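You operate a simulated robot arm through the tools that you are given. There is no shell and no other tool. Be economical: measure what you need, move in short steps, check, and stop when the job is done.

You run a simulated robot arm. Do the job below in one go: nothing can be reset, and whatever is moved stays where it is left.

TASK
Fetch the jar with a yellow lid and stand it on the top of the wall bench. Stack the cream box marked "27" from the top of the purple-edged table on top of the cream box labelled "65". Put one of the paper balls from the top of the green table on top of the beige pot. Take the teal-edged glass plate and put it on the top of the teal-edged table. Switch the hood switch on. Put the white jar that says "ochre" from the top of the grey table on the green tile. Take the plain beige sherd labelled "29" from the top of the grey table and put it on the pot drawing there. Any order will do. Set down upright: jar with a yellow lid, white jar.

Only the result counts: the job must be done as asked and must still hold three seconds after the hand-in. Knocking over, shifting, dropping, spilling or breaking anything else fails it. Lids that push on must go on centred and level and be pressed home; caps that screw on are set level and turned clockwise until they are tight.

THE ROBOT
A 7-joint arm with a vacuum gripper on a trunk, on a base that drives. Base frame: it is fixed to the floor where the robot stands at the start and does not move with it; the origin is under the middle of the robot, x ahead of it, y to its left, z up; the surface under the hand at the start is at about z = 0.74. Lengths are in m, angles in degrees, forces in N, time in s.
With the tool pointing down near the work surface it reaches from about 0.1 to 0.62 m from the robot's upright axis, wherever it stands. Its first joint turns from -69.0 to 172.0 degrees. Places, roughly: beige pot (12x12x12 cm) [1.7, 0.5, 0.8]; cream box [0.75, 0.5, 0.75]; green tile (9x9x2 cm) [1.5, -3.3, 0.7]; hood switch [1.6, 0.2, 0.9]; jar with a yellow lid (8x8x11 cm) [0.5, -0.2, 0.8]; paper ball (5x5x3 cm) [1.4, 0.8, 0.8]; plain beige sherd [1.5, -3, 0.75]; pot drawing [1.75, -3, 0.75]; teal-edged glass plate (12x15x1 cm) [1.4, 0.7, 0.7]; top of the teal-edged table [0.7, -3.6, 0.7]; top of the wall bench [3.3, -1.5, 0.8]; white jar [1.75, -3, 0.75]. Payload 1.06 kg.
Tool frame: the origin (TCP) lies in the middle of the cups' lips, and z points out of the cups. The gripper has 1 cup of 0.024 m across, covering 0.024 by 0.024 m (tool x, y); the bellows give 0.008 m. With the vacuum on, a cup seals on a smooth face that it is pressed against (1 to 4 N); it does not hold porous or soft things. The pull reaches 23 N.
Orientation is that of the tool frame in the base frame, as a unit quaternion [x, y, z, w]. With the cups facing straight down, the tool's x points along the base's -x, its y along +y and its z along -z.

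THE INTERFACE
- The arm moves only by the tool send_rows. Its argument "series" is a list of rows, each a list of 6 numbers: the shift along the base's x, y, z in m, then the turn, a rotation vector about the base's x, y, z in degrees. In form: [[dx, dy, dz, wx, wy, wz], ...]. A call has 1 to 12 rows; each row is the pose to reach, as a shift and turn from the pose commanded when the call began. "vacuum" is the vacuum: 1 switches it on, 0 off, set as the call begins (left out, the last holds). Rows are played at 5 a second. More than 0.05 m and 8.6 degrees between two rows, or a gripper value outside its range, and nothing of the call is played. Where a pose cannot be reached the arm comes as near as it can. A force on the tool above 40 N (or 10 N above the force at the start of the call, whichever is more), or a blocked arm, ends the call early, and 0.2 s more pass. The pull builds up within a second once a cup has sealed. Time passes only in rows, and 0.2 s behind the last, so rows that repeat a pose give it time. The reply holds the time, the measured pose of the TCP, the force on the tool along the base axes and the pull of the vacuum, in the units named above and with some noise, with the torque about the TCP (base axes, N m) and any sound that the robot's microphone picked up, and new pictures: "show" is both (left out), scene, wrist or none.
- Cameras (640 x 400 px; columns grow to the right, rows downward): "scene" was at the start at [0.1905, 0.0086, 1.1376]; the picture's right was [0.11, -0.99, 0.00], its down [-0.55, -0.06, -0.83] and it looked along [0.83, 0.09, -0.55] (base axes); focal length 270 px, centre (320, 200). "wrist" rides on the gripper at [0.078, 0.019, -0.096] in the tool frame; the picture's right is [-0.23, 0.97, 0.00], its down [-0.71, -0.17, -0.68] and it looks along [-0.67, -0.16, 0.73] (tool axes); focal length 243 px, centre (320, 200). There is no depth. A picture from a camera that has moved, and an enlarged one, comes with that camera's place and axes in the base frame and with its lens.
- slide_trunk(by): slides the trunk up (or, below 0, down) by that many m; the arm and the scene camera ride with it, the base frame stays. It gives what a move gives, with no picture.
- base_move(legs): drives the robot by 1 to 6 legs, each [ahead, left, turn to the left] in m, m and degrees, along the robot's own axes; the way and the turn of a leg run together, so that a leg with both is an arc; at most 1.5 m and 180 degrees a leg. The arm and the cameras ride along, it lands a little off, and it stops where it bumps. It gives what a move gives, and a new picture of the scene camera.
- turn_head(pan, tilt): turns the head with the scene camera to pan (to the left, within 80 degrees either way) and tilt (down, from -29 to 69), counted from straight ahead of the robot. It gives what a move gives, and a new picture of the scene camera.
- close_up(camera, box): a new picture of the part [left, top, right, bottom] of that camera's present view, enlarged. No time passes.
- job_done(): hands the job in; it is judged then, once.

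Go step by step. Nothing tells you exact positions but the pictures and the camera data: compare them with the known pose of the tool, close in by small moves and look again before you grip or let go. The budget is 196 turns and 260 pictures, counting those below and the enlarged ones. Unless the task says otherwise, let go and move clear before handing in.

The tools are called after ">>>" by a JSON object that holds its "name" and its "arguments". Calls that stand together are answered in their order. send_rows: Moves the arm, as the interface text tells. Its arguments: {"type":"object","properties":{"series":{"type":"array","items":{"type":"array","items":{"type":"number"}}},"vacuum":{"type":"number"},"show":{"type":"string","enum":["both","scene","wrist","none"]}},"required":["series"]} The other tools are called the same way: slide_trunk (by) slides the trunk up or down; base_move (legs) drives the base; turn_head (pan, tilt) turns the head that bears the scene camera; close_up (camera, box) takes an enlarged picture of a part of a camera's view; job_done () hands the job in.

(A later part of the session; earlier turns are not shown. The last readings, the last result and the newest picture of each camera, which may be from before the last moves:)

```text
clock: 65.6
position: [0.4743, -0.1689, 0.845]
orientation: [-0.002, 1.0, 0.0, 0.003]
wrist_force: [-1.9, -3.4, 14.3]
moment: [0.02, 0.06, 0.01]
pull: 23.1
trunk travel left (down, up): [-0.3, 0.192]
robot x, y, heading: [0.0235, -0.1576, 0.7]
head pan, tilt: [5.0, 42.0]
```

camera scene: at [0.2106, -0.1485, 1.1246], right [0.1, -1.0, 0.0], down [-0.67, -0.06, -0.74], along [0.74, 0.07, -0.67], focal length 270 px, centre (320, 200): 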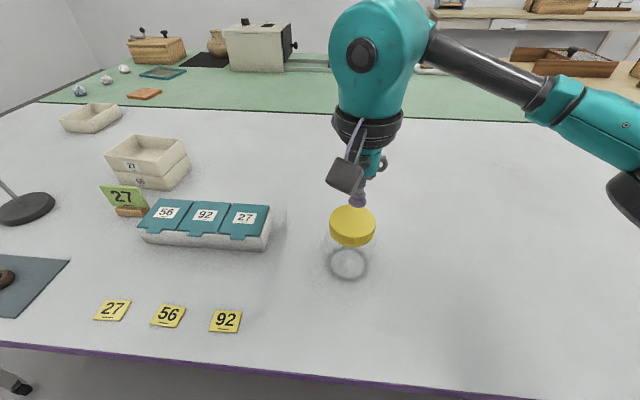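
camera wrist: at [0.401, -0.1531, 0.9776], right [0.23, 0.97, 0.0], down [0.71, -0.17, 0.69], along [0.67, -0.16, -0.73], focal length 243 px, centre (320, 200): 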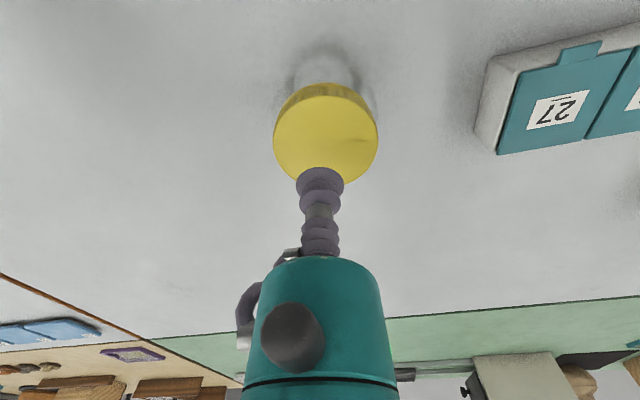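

>>> {"name": "send_rows", "arguments": {"series": [[0, 0, 0.01, 0, 0, 0], [0, 0, 0.02, 0, 0, 0], [0, 0, 0.04, 0, 0, 0], [0, 0, 0.06, 0, 0, 0], [0, 0, 0.1, 0, 0, 0], [0, 0, 0.1, 0, 0, 0]], "show": "scene"}}

```text
clock: 67.0
position: [0.4751, -0.1661, 0.9466]
orientation: [-0.003, 1.0, 0.0, 0.002]
wrist_force: [-0.4, 0.4, -2.5]
moment: [-0.01, -0.01, -0.03]
pull: 23.1
trunk travel left (down, up): [-0.3, 0.192]
robot x, y, heading: [0.024, -0.1549, 0.6]
head pan, tilt: [5.0, 42.0]
camera scene: at [0.2108, -0.1485, 1.1246], right [0.1, -1.0, 0.0], down [-0.67, -0.06, -0.74], along [0.74, 0.07, -0.67], focal length 270 px, centre (320, 200)
```

scene: 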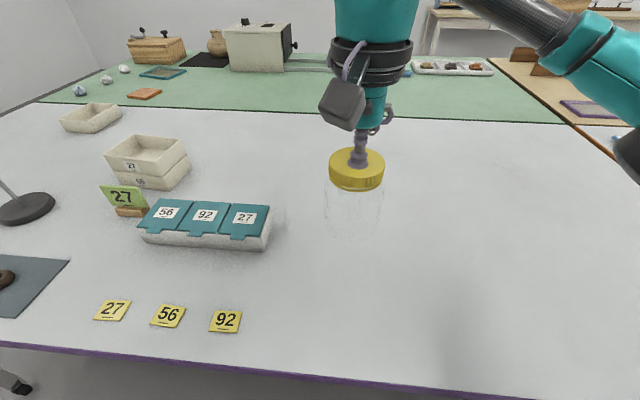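

The jar comes up whole and light. I'll raise the trunk and drive around the left end of the tables into the rear aisle.

>>> {"name": "slide_trunk", "arguments": {"by": 0.1}}

>>> {"name": "base_move", "arguments": {"legs": [[-0.08, 0, 0], [0, 1.4, 0], [0, 0.2, 0], [1.2, 0, 0]]}}

>>> {"name": "turn_head", "arguments": {"pan": -35, "tilt": 25}}

```text
clock: 68.3
position: [0.4751, -0.1693, 1.0426]
orientation: [-0.002, 1.0, 0.0, 0.001]
wrist_force: [-0.3, 0.0, -2.0]
moment: [0.0, -0.01, 0.0]
pull: 22.7
trunk travel left (down, up): [-0.4, 0.092]
robot x, y, heading: [0.0251, -0.1577, 0.3]
head pan, tilt: [5.0, 42.0]
```

```text
clock: 88.9
position: [1.5898, 1.4234, 1.0426]
orientation: [-0.008, 1.0, -0.001, 0.003]
wrist_force: [0.1, -0.2, -1.1]
moment: [0.0, 0.02, -0.02]
pull: 23.0
trunk travel left (down, up): [-0.4, 0.092]
robot x, y, heading: [1.1373, 1.4306, 1.0]
head pan, tilt: [5.0, 42.0]
camera scene: at [1.2963, 1.4406, 1.2279], right [0.1, -0.99, 0.0], down [-0.67, -0.07, -0.74], along [0.74, 0.08, -0.67], focal length 270 px, centre (320, 200)
```

scene: 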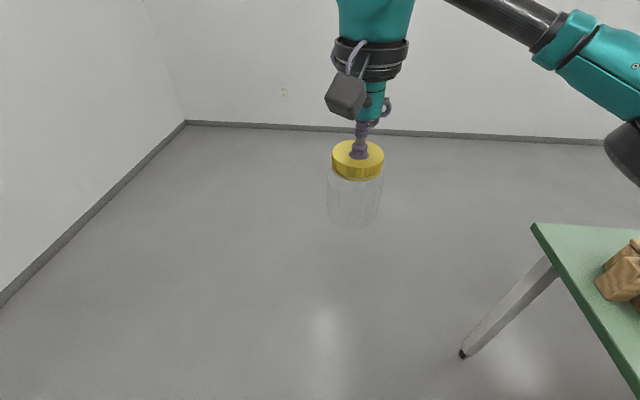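

```text
clock: 90.0
position: [1.5896, 1.4238, 1.0435]
orientation: [-0.007, 1.0, -0.001, 0.002]
wrist_force: [-0.2, 0.5, -1.6]
moment: [0.0, 0.02, 0.0]
pull: 22.8
trunk travel left (down, up): [-0.4, 0.092]
robot x, y, heading: [1.1371, 1.4346, 0.9]
head pan, tilt: [-35.0, 25.0]
camera scene: at [1.2894, 1.3804, 1.2542], right [-0.56, -0.83, 0.0], down [-0.35, 0.24, -0.91], along [0.75, -0.51, -0.42], focal length 270 px, centre (320, 200)
```

scene: 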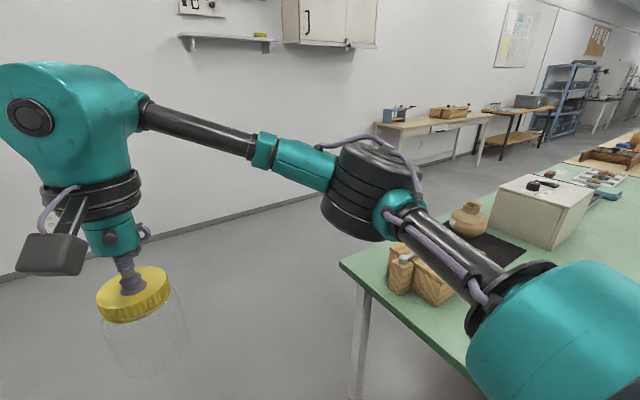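

>>> {"name": "base_move", "arguments": {"legs": [[1.2, 0, -1], [0, -1.4, 0]]}}

>>> {"name": "turn_head", "arguments": {"pan": -45, "tilt": 20}}

>>> {"name": "turn_head", "arguments": {"pan": -80, "tilt": 20}}

```text
clock: 108.3
position: [2.6905, -0.0526, 1.0438]
orientation: [0.039, 0.999, -0.002, 0.002]
wrist_force: [-0.6, 0.0, -2.7]
moment: [0.0, -0.01, -0.02]
pull: 22.7
trunk travel left (down, up): [-0.4, 0.092]
robot x, y, heading: [2.2463, -0.0061, -4.5]
head pan, tilt: [-35.0, 25.0]
camera scene: at [2.3889, -0.0683, 1.2542], right [-0.63, -0.77, 0.0], down [-0.33, 0.27, -0.91], along [0.7, -0.57, -0.42], focal length 270 px, centre (320, 200)
```

scene: 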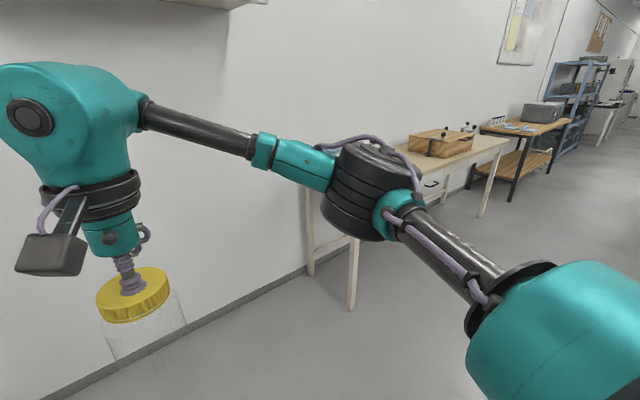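

```text
clock: 109.0
position: [2.6905, -0.0525, 1.0439]
orientation: [0.04, 0.999, -0.001, 0.002]
wrist_force: [0.5, 0.6, -1.9]
moment: [0.0, -0.01, 0.02]
pull: 22.6
trunk travel left (down, up): [-0.4, 0.092]
robot x, y, heading: [2.2419, -0.0027, -4.3]
head pan, tilt: [-45.0, 20.0]
camera scene: at [2.3784, -0.0805, 1.2622], right [-0.76, -0.65, 0.0], down [-0.22, 0.26, -0.94], along [0.61, -0.71, -0.34], focal length 270 px, centre (320, 200)
```

scene: 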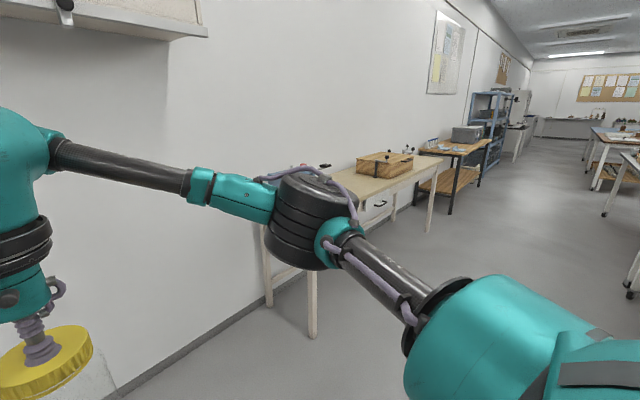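

```text
clock: 110.0
position: [2.6913, -0.0533, 1.0438]
orientation: [0.04, 0.999, -0.002, 0.002]
wrist_force: [0.1, -0.2, -2.3]
moment: [0.01, 0.0, 0.0]
pull: 23.2
trunk travel left (down, up): [-0.4, 0.092]
robot x, y, heading: [2.2453, -0.0021, -4.2]
head pan, tilt: [-80.0, 20.0]
camera scene: at [2.327, -0.1026, 1.2623], right [-0.99, -0.1, 0.0], down [-0.03, 0.34, -0.94], along [0.09, -0.94, -0.34], focal length 270 px, centre (320, 200)
```

scene: 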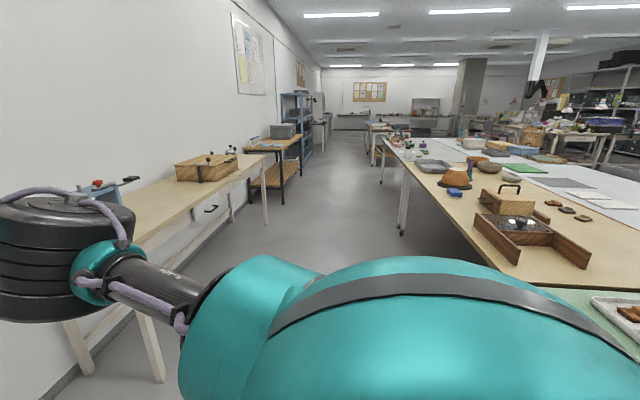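

>>> {"name": "base_move", "arguments": {"legs": [[0, 0, 4], [0, -1.3, 0]]}}

>>> {"name": "turn_head", "arguments": {"pan": 0, "tilt": 30}}

```text
clock: 121.9
position: [2.6969, -1.2903, 1.0422]
orientation: [-0.004, 1.0, -0.001, 0.002]
wrist_force: [1.2, -0.9, -2.4]
moment: [0.01, 0.02, 0.0]
pull: 22.3
trunk travel left (down, up): [-0.4, 0.092]
robot x, y, heading: [2.2483, -1.2808, 0.4]
head pan, tilt: [-80.0, 20.0]
camera scene: at [2.3386, -1.3709, 1.2623], right [-0.98, -0.18, 0.0], down [-0.06, 0.34, -0.94], along [0.17, -0.92, -0.34], focal length 270 px, centre (320, 200)
```

scene: 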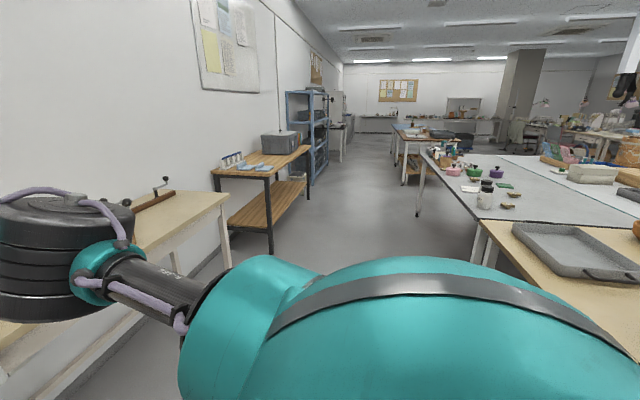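

```text
clock: 123.4
position: [2.6979, -1.2912, 1.0442]
orientation: [-0.003, 1.0, -0.001, 0.002]
wrist_force: [0.3, 0.5, -2.4]
moment: [-0.02, 0.04, 0.0]
pull: 22.7
trunk travel left (down, up): [-0.4, 0.092]
robot x, y, heading: [2.2454, -1.2769, 0.7]
head pan, tilt: [0.0, 30.0]
camera scene: at [2.412, -1.2785, 1.2462], right [0.01, -1.0, 0.0], down [-0.5, 0.0, -0.87], along [0.87, 0.01, -0.5], focal length 270 px, centre (320, 200)
```

scene: 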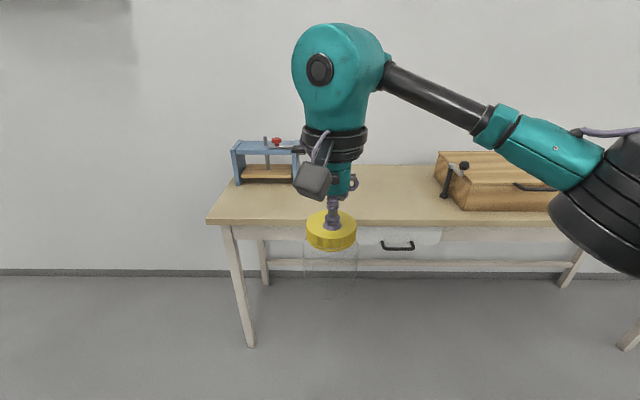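

The bench is clear between the blue clamp and the wooden box. I'll drive closer.

>>> {"name": "base_move", "arguments": {"legs": [[0, -0.15, -0.5], [0.42, 0, 0]]}}

>>> {"name": "send_rows", "arguments": {"series": [[0.04, 0, 0, 0, 0, 0], [0.08, 0, 0, 0, 0, 0], [0.12, 0, -0.03, 0, 0, 0], [0.13, 0, -0.06, 0, 0, 0], [0.13, 0, -0.08, 0, 0, 0], [0.13, 0, -0.08, 0, 0, 0]], "show": "both"}}

```text
clock: 127.5
position: [3.1137, -1.4399, 1.0443]
orientation: [-0.001, 1.0, 0.0, 0.002]
wrist_force: [0.0, -0.5, -1.1]
moment: [-0.02, 0.03, 0.01]
pull: 22.6
trunk travel left (down, up): [-0.4, 0.092]
robot x, y, heading: [2.6653, -1.4244, 0.1]
head pan, tilt: [0.0, 30.0]
camera scene: at [2.8286, -1.4261, 1.2461], right [0.0, -1.0, 0.0], down [-0.5, 0.0, -0.87], along [0.87, 0.0, -0.5], focal length 270 px, centre (320, 200)
```

scene: 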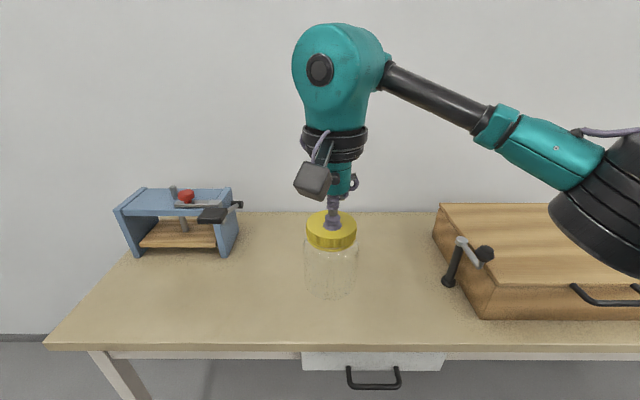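

```text
clock: 128.9
position: [3.2437, -1.4377, 0.9639]
orientation: [-0.002, 1.0, -0.001, 0.002]
wrist_force: [-0.1, 0.7, -2.4]
moment: [0.0, 0.0, 0.0]
pull: 23.5
trunk travel left (down, up): [-0.4, 0.092]
robot x, y, heading: [2.6634, -1.4263, 0.5]
head pan, tilt: [0.0, 30.0]
camera scene: at [2.8282, -1.4261, 1.2462], right [0.0, -1.0, 0.0], down [-0.5, 0.0, -0.87], along [0.87, 0.0, -0.5], focal length 270 px, centre (320, 200)
camera wrist: at [3.1669, -1.4194, 1.0581], right [0.23, 0.97, 0.0], down [0.71, -0.17, 0.69], along [0.67, -0.16, -0.73], focal length 243 px, centre (320, 200)
```

scene: 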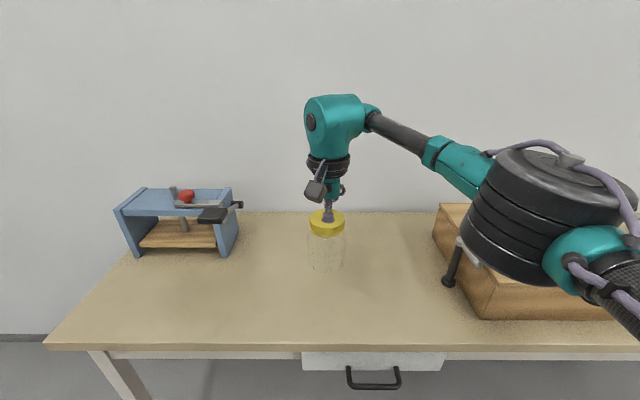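
wrist: 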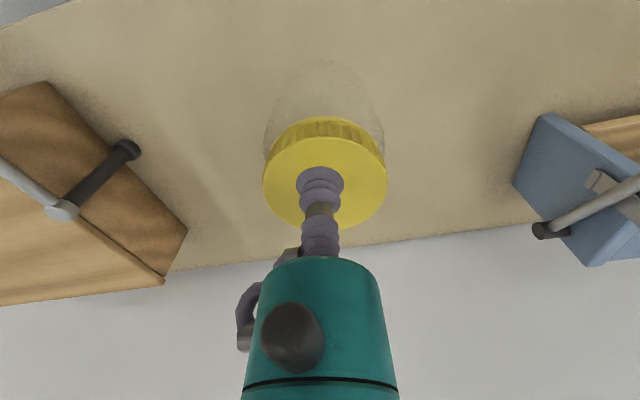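

I'll shift 6 cm left for elbow clearance and lower the jar.

>>> {"name": "base_move", "arguments": {"legs": [[0, 0.06, 0]]}}

>>> {"name": "send_rows", "arguments": {"series": [[0, 0, -0.03, 0, 0, 0], [0, 0, -0.06, 0, 0, 0], [0, 0, -0.08, 0, 0, 0], [0, 0, -0.08, 0, 0, 0]], "show": "scene"}}

>>> {"name": "send_rows", "arguments": {"series": [[0, 0, -0.005, 0, 0, 0], [0, 0, -0.01, 0, 0, 0], [0, 0, -0.015, 0, 0, 0], [0, 0, -0.02, 0, 0, 0], [0, 0, -0.025, 0, 0, 0], [0, 0, -0.03, 0, 0, 0], [0, 0, -0.035, 0, 0, 0]], "show": "scene"}}

```text
clock: 130.2
position: [3.244, -1.3768, 0.9644]
orientation: [-0.001, 1.0, 0.0, 0.003]
wrist_force: [0.2, 0.0, -2.8]
moment: [0.02, 0.0, -0.02]
pull: 22.7
trunk travel left (down, up): [-0.4, 0.092]
robot x, y, heading: [2.6628, -1.3631, 0.4]
head pan, tilt: [0.0, 30.0]
camera scene: at [2.828, -1.3645, 1.2462], right [0.0, -1.0, 0.0], down [-0.5, 0.0, -0.87], along [0.87, 0.0, -0.5], focal length 270 px, centre (320, 200)
```

scene: 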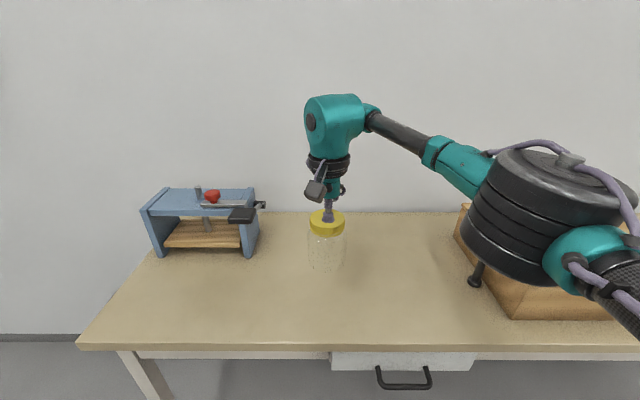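

```text
clock: 131.2
position: [3.2448, -1.3752, 0.8842]
orientation: [-0.001, 1.0, 0.0, 0.002]
wrist_force: [0.1, -0.1, -2.5]
moment: [0.0, 0.03, 0.03]
pull: 22.6
trunk travel left (down, up): [-0.4, 0.092]
robot x, y, heading: [2.6609, -1.3645, 0.4]
head pan, tilt: [0.0, 30.0]
camera scene: at [2.828, -1.3649, 1.2462], right [0.0, -1.0, 0.0], down [-0.5, 0.0, -0.87], along [0.87, 0.0, -0.5], focal length 270 px, centre (320, 200)
```

scene: 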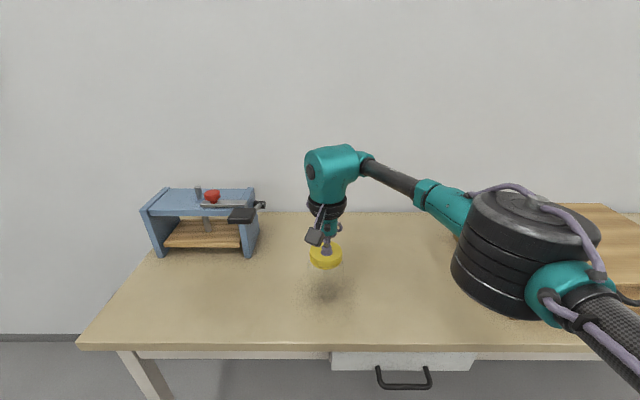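

```text
clock: 132.8
position: [3.2455, -1.3754, 0.8567]
orientation: [0.0, 1.0, 0.004, 0.006]
wrist_force: [-7.2, -3.4, 21.5]
moment: [-0.02, -0.03, 0.0]
pull: 23.1
trunk travel left (down, up): [-0.4, 0.092]
robot x, y, heading: [2.6584, -1.364, 0.3]
head pan, tilt: [0.0, 30.0]
stopped in row 7: the force on the tool passed its limit at 43 N (the readings are from after the stop); the commanded pose is now the measured one
camera scene: at [2.8257, -1.3654, 1.2464], right [0.0, -1.0, 0.0], down [-0.5, 0.0, -0.87], along [0.87, 0.0, -0.5], focal length 270 px, centre (320, 200)
```

scene: 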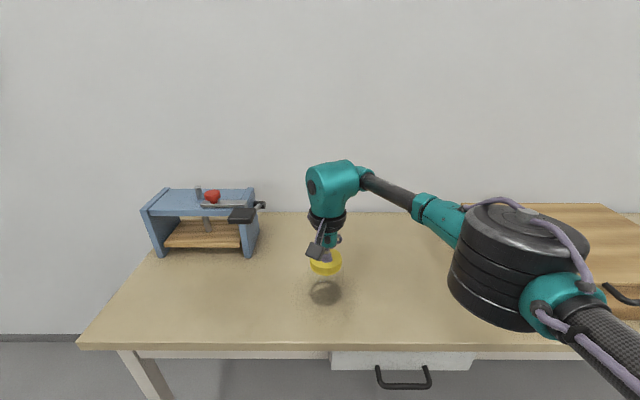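

The jar is on the bench. Ease up, release and retract.

>>> {"name": "send_rows", "arguments": {"series": [[0, 0, 0.003, 0, 0, 0], [0, 0, 0.005, 0, 0, 0]], "show": "none"}}

>>> {"name": "send_rows", "arguments": {"series": [[0, 0, 0, 0, 0, 0], [0, 0, 0, 0, 0, 0], [0, 0, 0, 0, 0, 0], [0, 0, 0.005, 0, 0, 0], [0, 0, 0.02, 0, 0, 0], [0, 0, 0.06, 0, 0, 0], [0, 0, 0.1, 0, 0, 0], [-0.04, 0, 0.14, 0, 0, 0], [-0.08, 0, 0.18, 0, 0, 0], [-0.12, 0, 0.18, 0, 0, 0]], "vacuum": 0, "show": "scene"}}

```text
clock: 133.4
position: [3.2446, -1.375, 0.8579]
orientation: [-0.001, 1.0, 0.001, 0.004]
wrist_force: [-2.1, 0.0, 3.6]
moment: [0.01, 0.02, -0.01]
pull: 23.1
trunk travel left (down, up): [-0.4, 0.092]
robot x, y, heading: [2.6623, -1.3654, 0.2]
head pan, tilt: [0.0, 30.0]
```

```text
refused: row 8 steps farther than a row can; nothing moved
```

>>> {"name": "send_rows", "arguments": {"series": [[0, 0, 0, 0, 0, 0], [0, 0, 0, 0, 0, 0], [0, 0, 0, 0, 0, 0], [0, 0, 0.005, 0, 0, 0], [0, 0, 0.02, 0, 0, 0], [0, 0, 0.06, 0, 0, 0], [0, 0, 0.1, 0, 0, 0], [-0.03, 0, 0.13, 0, 0, 0], [-0.06, 0, 0.16, 0, 0, 0], [-0.1, 0, 0.18, 0, 0, 0], [-0.14, 0, 0.18, 0, 0, 0]], "vacuum": 0, "show": "scene"}}

```text
clock: 135.8
position: [3.1082, -1.3772, 1.0388]
orientation: [0.0, 1.0, 0.002, 0.005]
wrist_force: [0.1, -0.2, 0.0]
moment: [-0.05, -0.02, 0.01]
pull: 0.2
trunk travel left (down, up): [-0.4, 0.092]
robot x, y, heading: [2.6651, -1.3642, 0.2]
head pan, tilt: [0.0, 30.0]
camera scene: at [2.8276, -1.365, 1.2462], right [0.0, -1.0, 0.0], down [-0.5, 0.0, -0.87], along [0.87, 0.0, -0.5], focal length 270 px, centre (320, 200)
```

scene: 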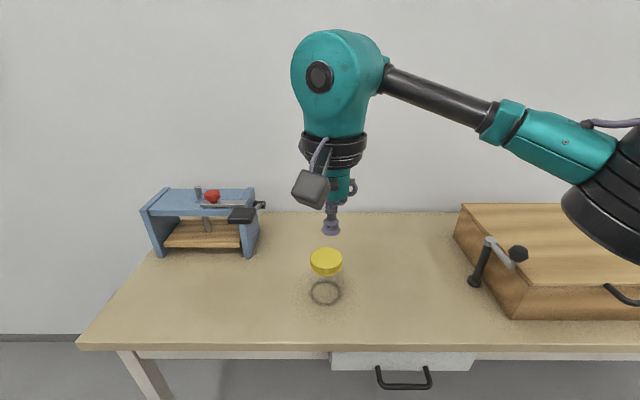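

The jar stands on the bench. Next, back into the aisle and go to the grey table at y≈-3.

>>> {"name": "base_move", "arguments": {"legs": [[-0.36, 0, 0], [0, -1.4, 0]]}}

>>> {"name": "turn_head", "arguments": {"pan": -80, "tilt": 30}}

```text
clock: 150.0
position: [2.7515, -2.7392, 1.0384]
orientation: [-0.008, 1.0, 0.003, 0.004]
wrist_force: [0.0, 0.8, 0.6]
moment: [0.01, -0.02, 0.01]
pull: 0.0
trunk travel left (down, up): [-0.4, 0.092]
robot x, y, heading: [2.3058, -2.7339, 1.3]
head pan, tilt: [0.0, 30.0]
camera scene: at [2.4698, -2.7332, 1.2462], right [0.02, -1.0, 0.0], down [-0.5, -0.01, -0.87], along [0.87, 0.02, -0.5], focal length 270 px, centre (320, 200)
```

scene: 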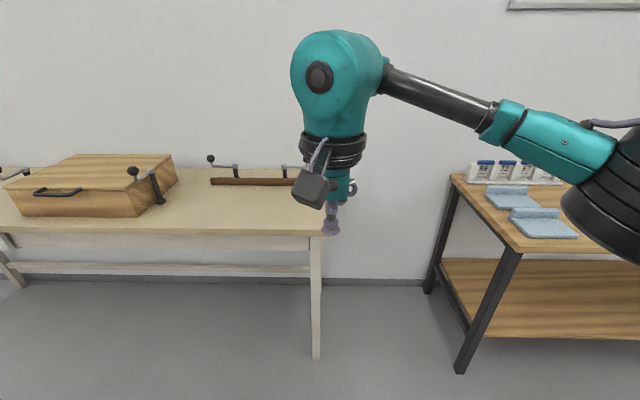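

```text
clock: 151.5
position: [2.7523, -2.7389, 1.0378]
orientation: [-0.008, 1.0, 0.003, 0.004]
wrist_force: [0.0, 0.0, -0.6]
moment: [0.01, 0.01, 0.0]
pull: 0.0
trunk travel left (down, up): [-0.4, 0.092]
robot x, y, heading: [2.3024, -2.7358, 1.4]
head pan, tilt: [-80.0, 30.0]
camera scene: at [2.3971, -2.8238, 1.2462], right [-0.98, -0.2, 0.0], down [-0.1, 0.49, -0.87], along [0.17, -0.85, -0.5], focal length 270 px, centre (320, 200)
```

scene: 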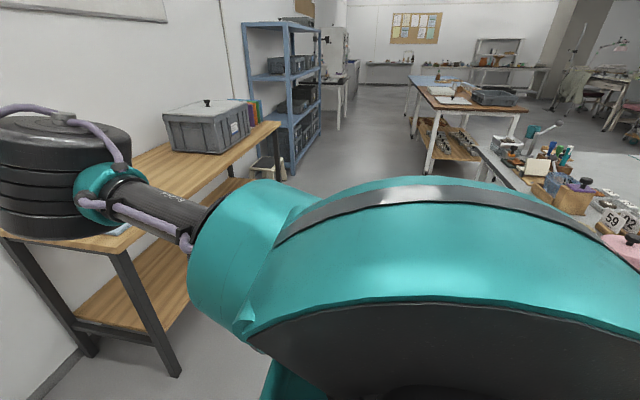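

>>> {"name": "base_move", "arguments": {"legs": [[0, 0, 90], [0, 0, 88.5]]}}

>>> {"name": "turn_head", "arguments": {"pan": 20, "tilt": 35}}

```text
clock: 159.4
position: [1.8584, -2.6967, 1.0387]
orientation: [1.0, -0.031, -0.004, 0.002]
wrist_force: [-0.3, 0.1, -1.4]
moment: [0.0, -0.05, 0.01]
pull: 0.0
trunk travel left (down, up): [-0.4, 0.092]
robot x, y, heading: [2.3015, -2.736, 176.7]
head pan, tilt: [-80.0, 30.0]
camera scene: at [2.2208, -2.6426, 1.2462], right [0.99, 0.12, 0.0], down [0.06, -0.5, -0.87], along [-0.1, 0.86, -0.5], focal length 270 px, centre (320, 200)
```

scene: 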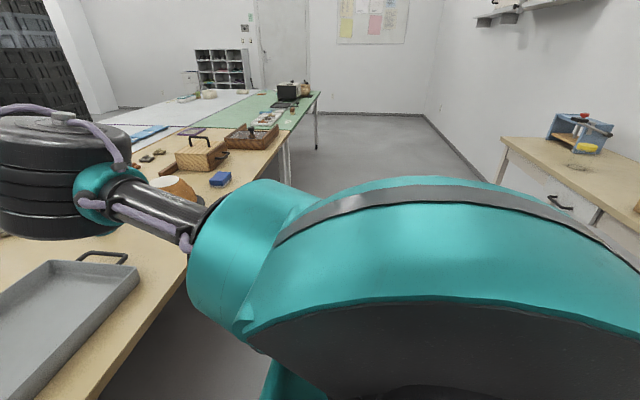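

```text
clock: 161.1
position: [1.8596, -2.6953, 1.0391]
orientation: [1.0, -0.03, -0.005, 0.002]
wrist_force: [-0.1, -0.5, -0.1]
moment: [-0.03, 0.01, -0.01]
pull: 0.1
trunk travel left (down, up): [-0.4, 0.092]
robot x, y, heading: [2.3078, -2.7334, 176.8]
head pan, tilt: [20.0, 35.0]
camera scene: at [2.1469, -2.7576, 1.2384], right [-0.29, 0.96, 0.0], down [0.55, 0.16, -0.82], along [-0.78, -0.23, -0.57], focal length 270 px, centre (320, 200)
```

scene: 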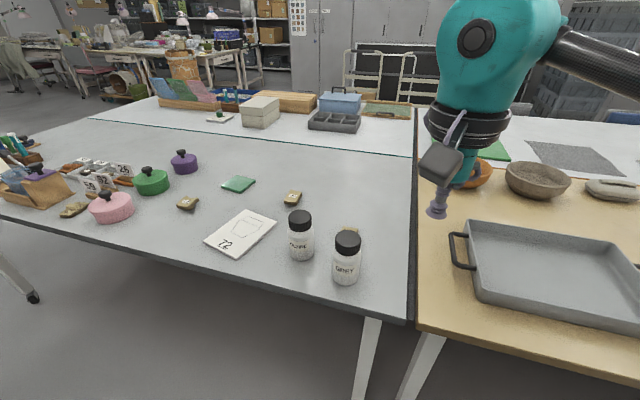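

Grey table: two labelled white jars, a pot drawing card, a green tile and several sherds. Zooming in.

>>> {"name": "close_up", "arguments": {"camera": "scene", "box": [190, 160, 370, 290]}}

>>> {"name": "close_up", "arguments": {"camera": "scene", "box": [0, 110, 220, 240]}}

```text
3.08 times, centred on (280, 225) of scene
camera zoom: at [2.1469, -2.7576, 1.2384], right [-0.29, 0.96, 0.0], down [0.55, 0.16, -0.82], along [-0.78, -0.23, -0.57], focal length 829 px, centre (443, 123)
```

zoom: 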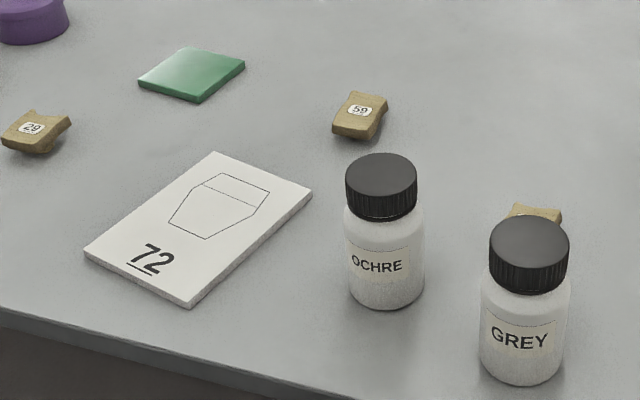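

```text
2.91 times, centred on (110, 175) of scene
camera zoom: at [2.1469, -2.7576, 1.2384], right [-0.29, 0.96, 0.0], down [0.55, 0.16, -0.82], along [-0.78, -0.23, -0.57], focal length 784 px, centre (931, 273)
```

zoom: 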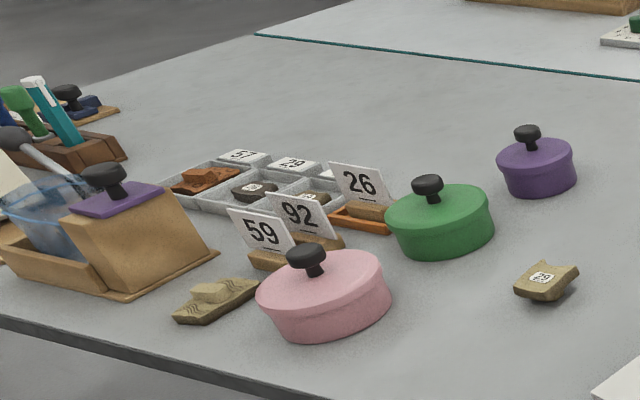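

>>> {"name": "close_up", "arguments": {"camera": "scene", "box": [275, 182, 315, 212]}}

>>> {"name": "close_up", "arguments": {"camera": "scene", "box": [170, 188, 210, 218]}}

```text
13.33 times, centred on (295, 197) of scene
camera zoom: at [2.1469, -2.7576, 1.2384], right [-0.29, 0.96, 0.0], down [0.55, 0.16, -0.82], along [-0.78, -0.23, -0.57], focal length 3594 px, centre (653, 240)
```

zoom: 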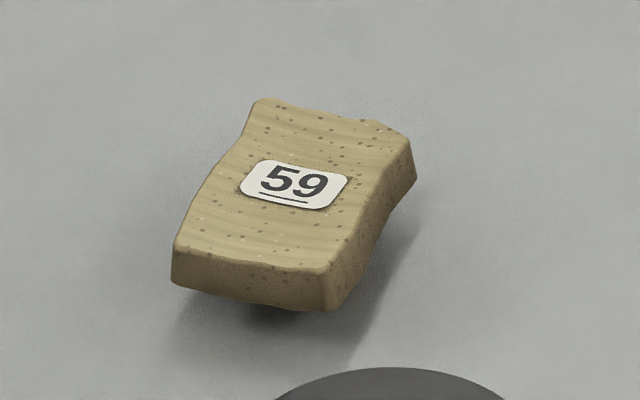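

```text
13.33 times, centred on (190, 203) of scene
camera zoom: at [2.1469, -2.7576, 1.2384], right [-0.29, 0.96, 0.0], down [0.55, 0.16, -0.82], along [-0.78, -0.23, -0.57], focal length 3594 px, centre (2053, 160)
```

zoom: 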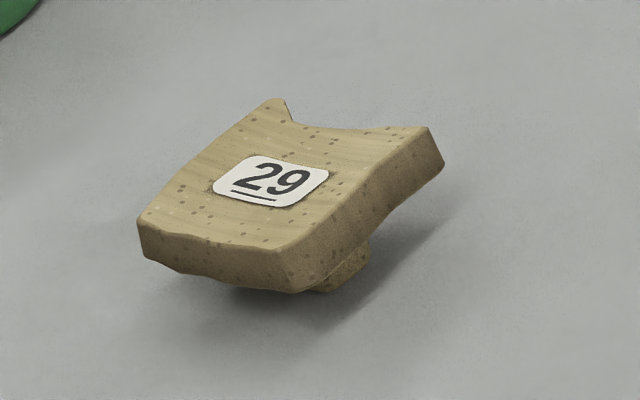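

The left sherd reads "29" clearly. Now I'll position the robot before the grey table.

>>> {"name": "base_move", "arguments": {"legs": [[0, 0, 3], [0, 0.37, 0], [0.22, 0, 0]]}}

>>> {"name": "turn_head", "arguments": {"pan": 0, "tilt": 42}}

```text
clock: 166.6
position: [1.6367, -3.0834, 1.0379]
orientation: [1.0, -0.01, -0.004, 0.002]
wrist_force: [0.2, 0.1, -0.7]
moment: [0.02, 0.02, 0.01]
pull: 0.1
trunk travel left (down, up): [-0.4, 0.092]
robot x, y, heading: [2.0808, -3.1044, 179.0]
head pan, tilt: [20.0, 35.0]
camera scene: at [1.9265, -3.1322, 1.2383], right [-0.33, 0.94, 0.0], down [0.54, 0.19, -0.82], along [-0.77, -0.27, -0.57], focal length 270 px, centre (320, 200)
```

scene: 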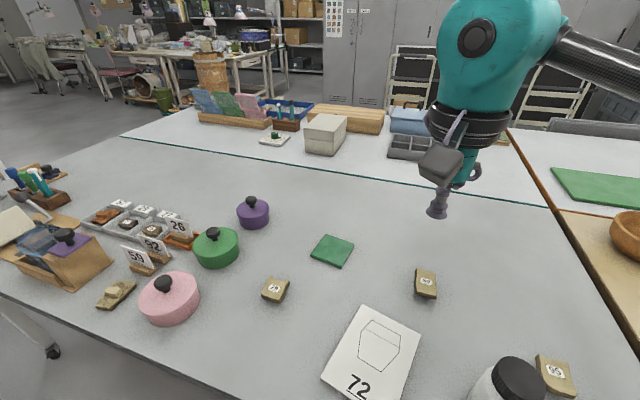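

```text
clock: 167.5
position: [1.636, -3.0832, 1.0379]
orientation: [1.0, -0.01, -0.005, 0.002]
wrist_force: [0.5, 0.4, -0.1]
moment: [0.03, 0.01, 0.0]
pull: 0.1
trunk travel left (down, up): [-0.4, 0.092]
robot x, y, heading: [2.0827, -3.1028, 179.1]
head pan, tilt: [0.0, 42.0]
camera scene: at [1.9267, -3.1022, 1.228], right [0.01, 1.0, 0.0], down [0.67, -0.01, -0.74], along [-0.74, 0.01, -0.67], focal length 270 px, centre (320, 200)
```

scene: 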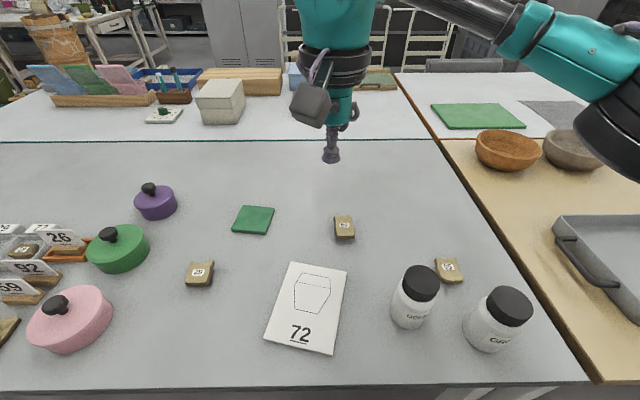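

>>> {"name": "close_up", "arguments": {"camera": "scene", "box": [160, 190, 300, 310]}}

>>> {"name": "close_up", "arguments": {"camera": "scene", "box": [370, 240, 530, 360]}}

>>> {"name": "close_up", "arguments": {"camera": "scene", "box": [0, 210, 110, 350]}}

```text
3.33 times, centred on (230, 250) of scene
camera zoom: at [1.9267, -3.1022, 1.228], right [0.01, 1.0, 0.0], down [0.67, -0.01, -0.74], along [-0.74, 0.01, -0.67], focal length 898 px, centre (620, 33)
```

zoom: 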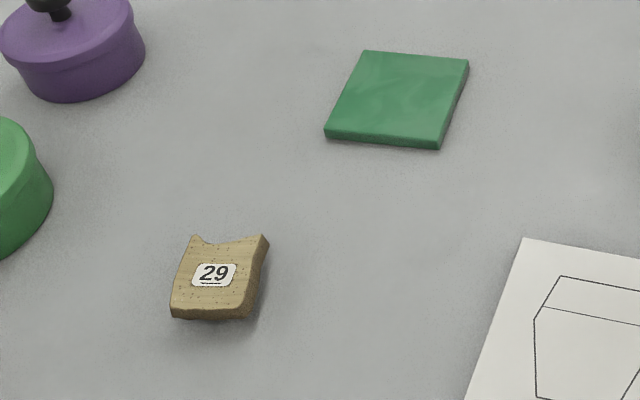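

```text
3.33 times, centred on (450, 300) of scene
camera zoom: at [1.9267, -3.1022, 1.228], right [0.01, 1.0, 0.0], down [0.67, -0.01, -0.74], along [-0.74, 0.01, -0.67], focal length 898 px, centre (-113, -133)
```

zoom: 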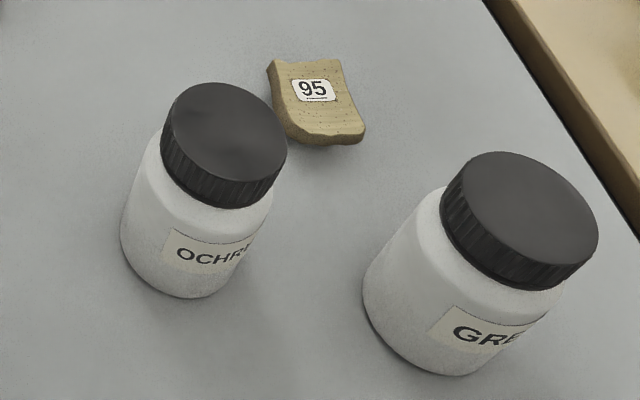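

```text
2.86 times, centred on (55, 280) of scene
camera zoom: at [1.9267, -3.1022, 1.228], right [0.01, 1.0, 0.0], down [0.67, -0.01, -0.74], along [-0.74, 0.01, -0.67], focal length 770 px, centre (1077, -29)
```

zoom: 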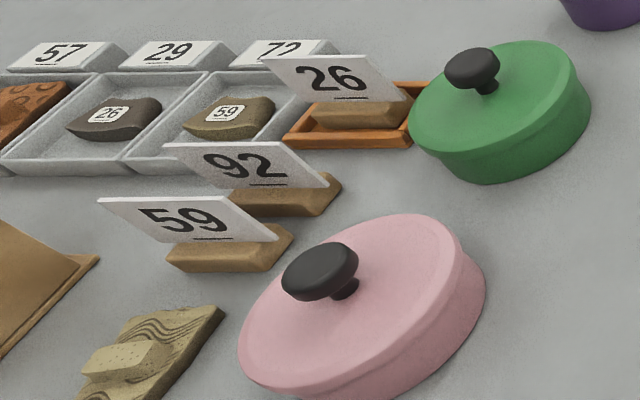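

Positions: ochre jar ≈(1.702,-2.937), tile ≈(1.468,-3.256), sherd ≈(1.618,-3.341), pot drawing ≈(1.659,-3.115). Creep closer, lower the trunk, and go above the jar.

>>> {"name": "base_move", "arguments": {"legs": [[0.055, 0.04, 1]]}}

>>> {"name": "slide_trunk", "arguments": {"by": -0.1}}

```text
clock: 168.5
position: [1.5802, -3.1311, 1.0383]
orientation: [1.0, 0.001, -0.005, 0.002]
wrist_force: [0.1, 0.1, 0.0]
moment: [0.06, 0.03, 0.0]
pull: 0.0
trunk travel left (down, up): [-0.4, 0.092]
robot x, y, heading: [2.0278, -3.1433, -179.7]
head pan, tilt: [0.0, 42.0]
camera scene: at [1.8706, -3.145, 1.2278], right [0.0, 1.0, 0.0], down [0.67, 0.0, -0.74], along [-0.74, 0.0, -0.67], focal length 270 px, centre (320, 200)
```

scene: 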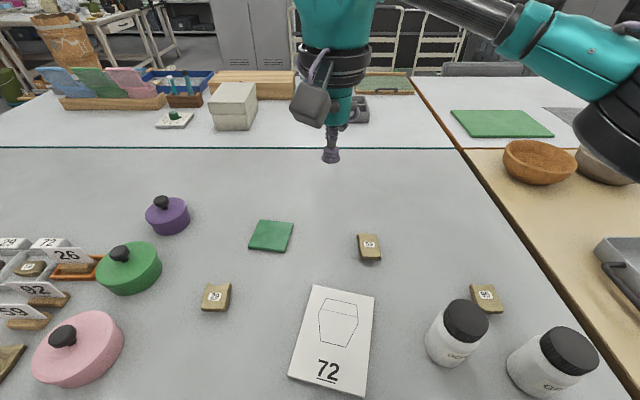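

```text
clock: 169.8
position: [1.5814, -3.1299, 0.9395]
orientation: [1.0, 0.0, -0.005, 0.003]
wrist_force: [0.3, 0.2, -0.5]
moment: [0.0, -0.02, 0.0]
pull: 0.0
trunk travel left (down, up): [-0.3, 0.192]
robot x, y, heading: [2.0282, -3.1445, -179.9]
head pan, tilt: [0.0, 42.0]
```

>>> {"name": "send_rows", "arguments": {"series": [[0.02, 0.033, 0, 0, 0, 0], [0.04, 0.065, 0, 0, 0, 0], [0.06, 0.098, 0, 0, 0, 0], [0.08, 0.13, 0, 0, 0, 0], [0.1, 0.163, 0, 0, 0, 0], [0.12, 0.193, 0, 0, 0, 0], [0.12, 0.193, -0.03, 0, 0, 0], [0.12, 0.193, -0.055, 0, 0, 0], [0.12, 0.193, -0.055, 0, 0, 0]]}}

```text
clock: 171.8
position: [1.7011, -2.9383, 0.8808]
orientation: [1.0, 0.001, -0.004, 0.003]
wrist_force: [-0.3, 0.7, 0.1]
moment: [-0.02, -0.03, -0.03]
pull: 0.0
trunk travel left (down, up): [-0.3, 0.192]
robot x, y, heading: [2.0306, -3.1422, -179.8]
head pan, tilt: [0.0, 42.0]
camera scene: at [1.844, -3.1447, 1.1246], right [0.0, 1.0, 0.0], down [0.67, 0.0, -0.74], along [-0.74, 0.0, -0.67], focal length 270 px, centre (320, 200)
camera wrist: at [1.7813, -2.957, 0.9749], right [-0.23, -0.97, 0.01], down [-0.7, 0.17, 0.69], along [-0.67, 0.16, -0.72], focal length 243 px, centre (320, 200)
```

scene: 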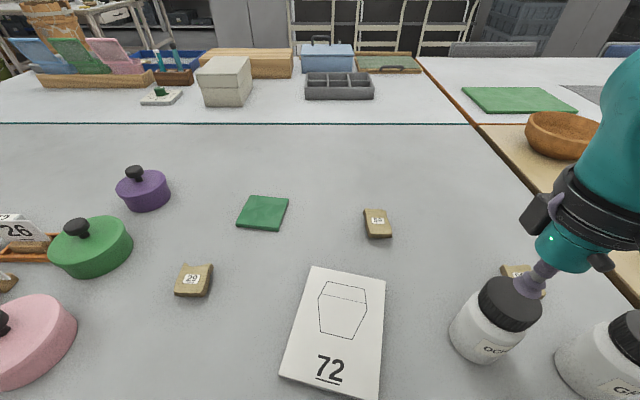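
wrist: 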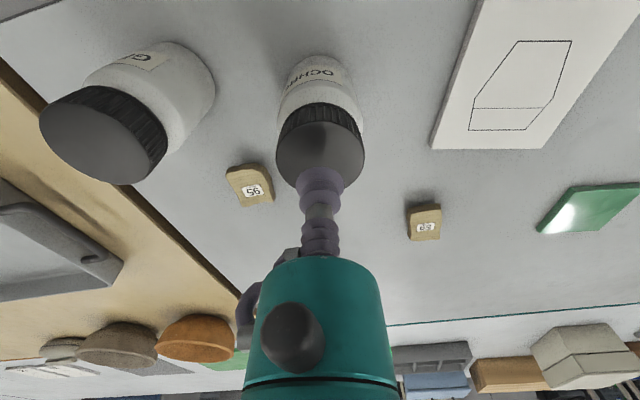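

>>> {"name": "send_rows", "arguments": {"series": [[-0.003, 0.001, -0.02, 0, 0, 0], [-0.003, 0.001, -0.03, 0, 0, 0], [-0.003, 0.001, -0.035, 0, 0, 0], [-0.003, 0.001, -0.039, 0, 0, 0], [-0.003, 0.001, -0.039, 0, 0, 0], [-0.003, 0.001, -0.039, 0, 0, 0]], "vacuum": 1, "show": "wrist"}}

```text
clock: 173.2
position: [1.6994, -2.9357, 0.846]
orientation: [1.0, -0.001, -0.008, 0.002]
wrist_force: [1.1, 1.4, 16.8]
moment: [-0.03, -0.1, 0.03]
pull: 22.9
trunk travel left (down, up): [-0.3, 0.192]
robot x, y, heading: [2.0264, -3.1428, -179.9]
head pan, tilt: [0.0, 42.0]
stopped in row 6: the force on the tool passed its limit at 41 N (the readings are from after the stop); the commanded pose is now the measured one
camera wrist: at [1.7795, -2.9552, 0.9403], right [-0.24, -0.97, 0.01], down [-0.7, 0.18, 0.69], along [-0.68, 0.16, -0.72], focal length 243 px, centre (320, 200)
```

wrist: 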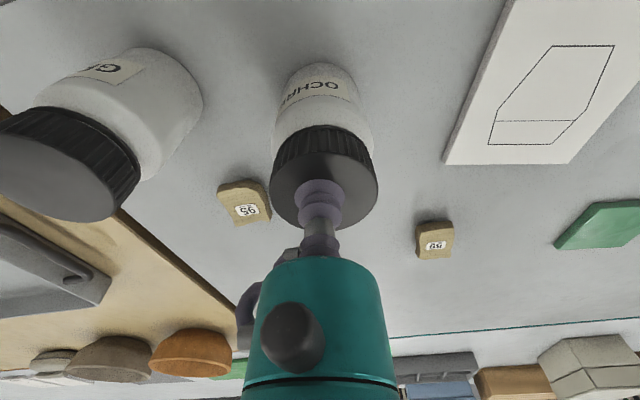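

>>> {"name": "send_rows", "arguments": {"series": [[0, 0, 0.01, 0.1, -0.4, 0], [0, 0, 0.03, 0.2, -0.7, 0], [0, 0, 0.06, 0.2, -0.7, 0], [0, 0, 0.09, 0.2, -0.7, 0], [0, 0, 0.09, 0.2, -0.7, 0]], "show": "scene"}}

```text
clock: 174.4
position: [1.7, -2.9374, 0.937]
orientation: [1.0, 0.0, 0.0, 0.002]
wrist_force: [0.7, 0.1, -3.6]
moment: [0.04, 0.0, -0.02]
pull: 22.9
trunk travel left (down, up): [-0.3, 0.192]
robot x, y, heading: [2.0297, -3.1429, -179.8]
head pan, tilt: [0.0, 42.0]
camera scene: at [1.8438, -3.1445, 1.1245], right [0.0, 1.0, 0.0], down [0.67, 0.0, -0.74], along [-0.74, 0.0, -0.67], focal length 270 px, centre (320, 200)
```

scene: 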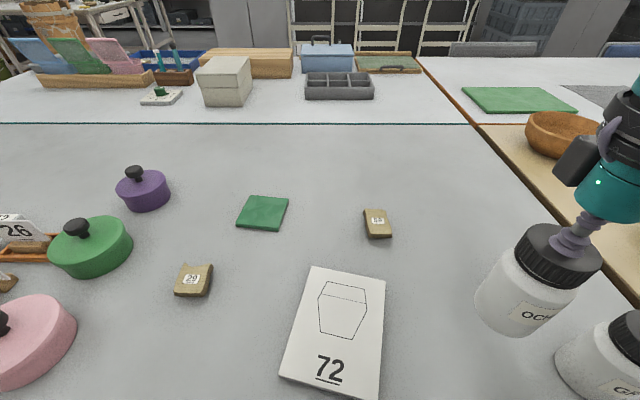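

>>> {"name": "send_rows", "arguments": {"series": [[-0.026, -0.036, 0, 0, 0, 0], [-0.052, -0.071, 0, 0, 0, 0], [-0.077, -0.107, 0, 0, 0, 0], [-0.103, -0.142, 0, 0, 0, 0], [-0.129, -0.178, 0, 0, 0, 0], [-0.155, -0.213, 0, 0, 0, 0], [-0.18, -0.249, 0, 0, 0, 0], [-0.206, -0.284, 0, 0, 0, 0], [-0.232, -0.32, 0, 0, 0, 0], [-0.232, -0.32, -0.04, 0, 0, 0], [-0.232, -0.32, -0.06, 0, 0, 0], [-0.232, -0.32, -0.06, 0, 0, 0]]}}

```text
clock: 177.1
position: [1.467, -3.2567, 0.8753]
orientation: [1.0, -0.001, 0.0, 0.001]
wrist_force: [-0.7, 0.2, -3.9]
moment: [0.02, -0.01, 0.0]
pull: 22.9
out of reach, approached as far as the arm can: row 9
trunk travel left (down, up): [-0.3, 0.192]
robot x, y, heading: [2.0276, -3.1436, -179.9]
head pan, tilt: [0.0, 42.0]
camera scene: at [1.8437, -3.1447, 1.1246], right [0.0, 1.0, 0.0], down [0.67, 0.0, -0.74], along [-0.74, 0.0, -0.67], focal length 270 px, centre (320, 200)
camera wrist: at [1.5465, -3.2753, 0.9701], right [-0.23, -0.97, 0.0], down [-0.71, 0.17, 0.68], along [-0.67, 0.16, -0.73], focal length 243 px, centre (320, 200)
```

scene: 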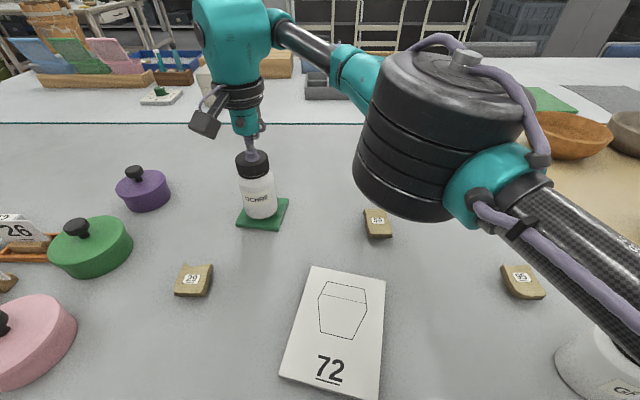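
wrist: 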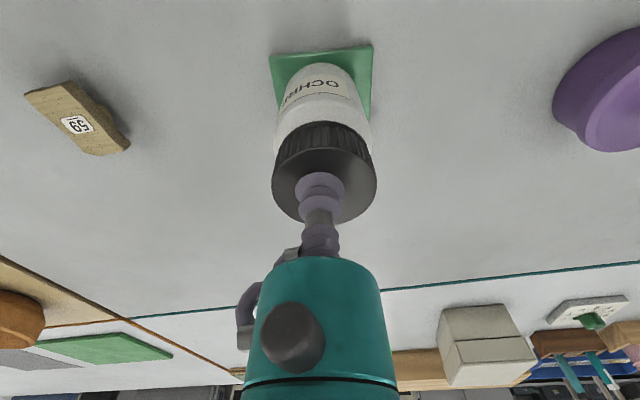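

>>> {"name": "close_up", "arguments": {"camera": "scene", "box": [210, 140, 310, 240]}}

>>> {"name": "close_up", "arguments": {"camera": "wrist", "box": [240, 20, 400, 140]}}

```text
4.00 times, centred on (260, 190) of scene
camera zoom: at [1.8437, -3.1447, 1.1246], right [0.0, 1.0, 0.0], down [0.67, 0.0, -0.74], along [-0.74, 0.0, -0.67], focal length 1078 px, centre (560, 240)
```

zoom: 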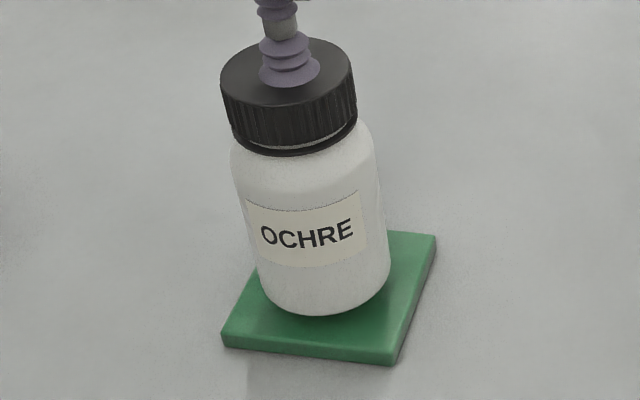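

```text
3.33 times, centred on (320, 80) of wrist
camera zoom: at [1.5465, -3.2753, 0.9701], right [-0.23, -0.97, 0.0], down [-0.71, 0.17, 0.68], along [-0.67, 0.16, -0.73], focal length 809 px, centre (320, 600)
```

zoom: 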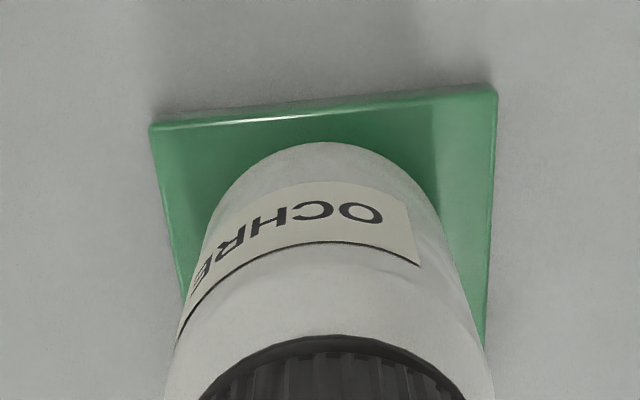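

Centred on the tile. Lowering to contact.

>>> {"name": "send_rows", "arguments": {"series": [[0, 0, -0.008, 0, 0, 0], [0, 0, -0.012, 0, 0, 0], [0, 0, -0.015, 0, 0, 0], [0, 0, -0.018, 0, 0, 0], [0, 0, -0.018, 0, 0, 0]], "show": "none"}}

```text
clock: 178.2
position: [1.4676, -3.2554, 0.8606]
orientation: [1.0, -0.001, -0.001, 0.002]
wrist_force: [-2.2, -0.6, 20.2]
moment: [-0.04, 0.04, -0.04]
pull: 23.0
trunk travel left (down, up): [-0.3, 0.192]
robot x, y, heading: [2.025, -3.1422, -179.9]
head pan, tilt: [0.0, 42.0]
```

>>> {"name": "send_rows", "arguments": {"series": [[0, 0, 0.003, 0, 0, 0], [0, 0, 0.003, 0, 0, 0]], "show": "none"}}

>>> {"name": "send_rows", "arguments": {"series": [[0, 0, 0, 0, 0, 0], [0, 0, 0, 0, 0, 0], [0, 0, 0, 0, 0, 0], [0, 0, 0.005, 0, 0, 0], [0, 0, 0.02, 0, 0, 0], [0.01, 0, 0.05, 0, 0, 0], [0.02, 0, 0.08, 0, 0, 0]], "vacuum": 0, "show": "scene"}}

```text
clock: 178.8
position: [1.4669, -3.2557, 0.8597]
orientation: [1.0, 0.0, 0.001, 0.0]
wrist_force: [0.7, 0.1, 1.4]
moment: [0.01, 0.02, 0.0]
pull: 22.8
trunk travel left (down, up): [-0.3, 0.192]
robot x, y, heading: [2.0315, -3.1394, -179.8]
head pan, tilt: [0.0, 42.0]
```

```text
clock: 180.4
position: [1.4879, -3.254, 0.9427]
orientation: [1.0, 0.0, 0.001, 0.0]
wrist_force: [-0.3, -0.5, 0.2]
moment: [0.0, 0.0, 0.01]
pull: 0.0
trunk travel left (down, up): [-0.3, 0.192]
robot x, y, heading: [2.0299, -3.1433, -179.8]
head pan, tilt: [0.0, 42.0]
camera scene: at [1.8441, -3.1446, 1.1246], right [0.0, 1.0, 0.0], down [0.67, 0.0, -0.74], along [-0.74, 0.0, -0.67], focal length 270 px, centre (320, 200)
```

scene: 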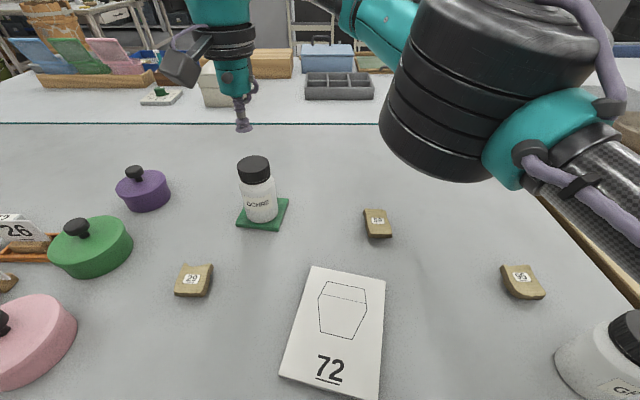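

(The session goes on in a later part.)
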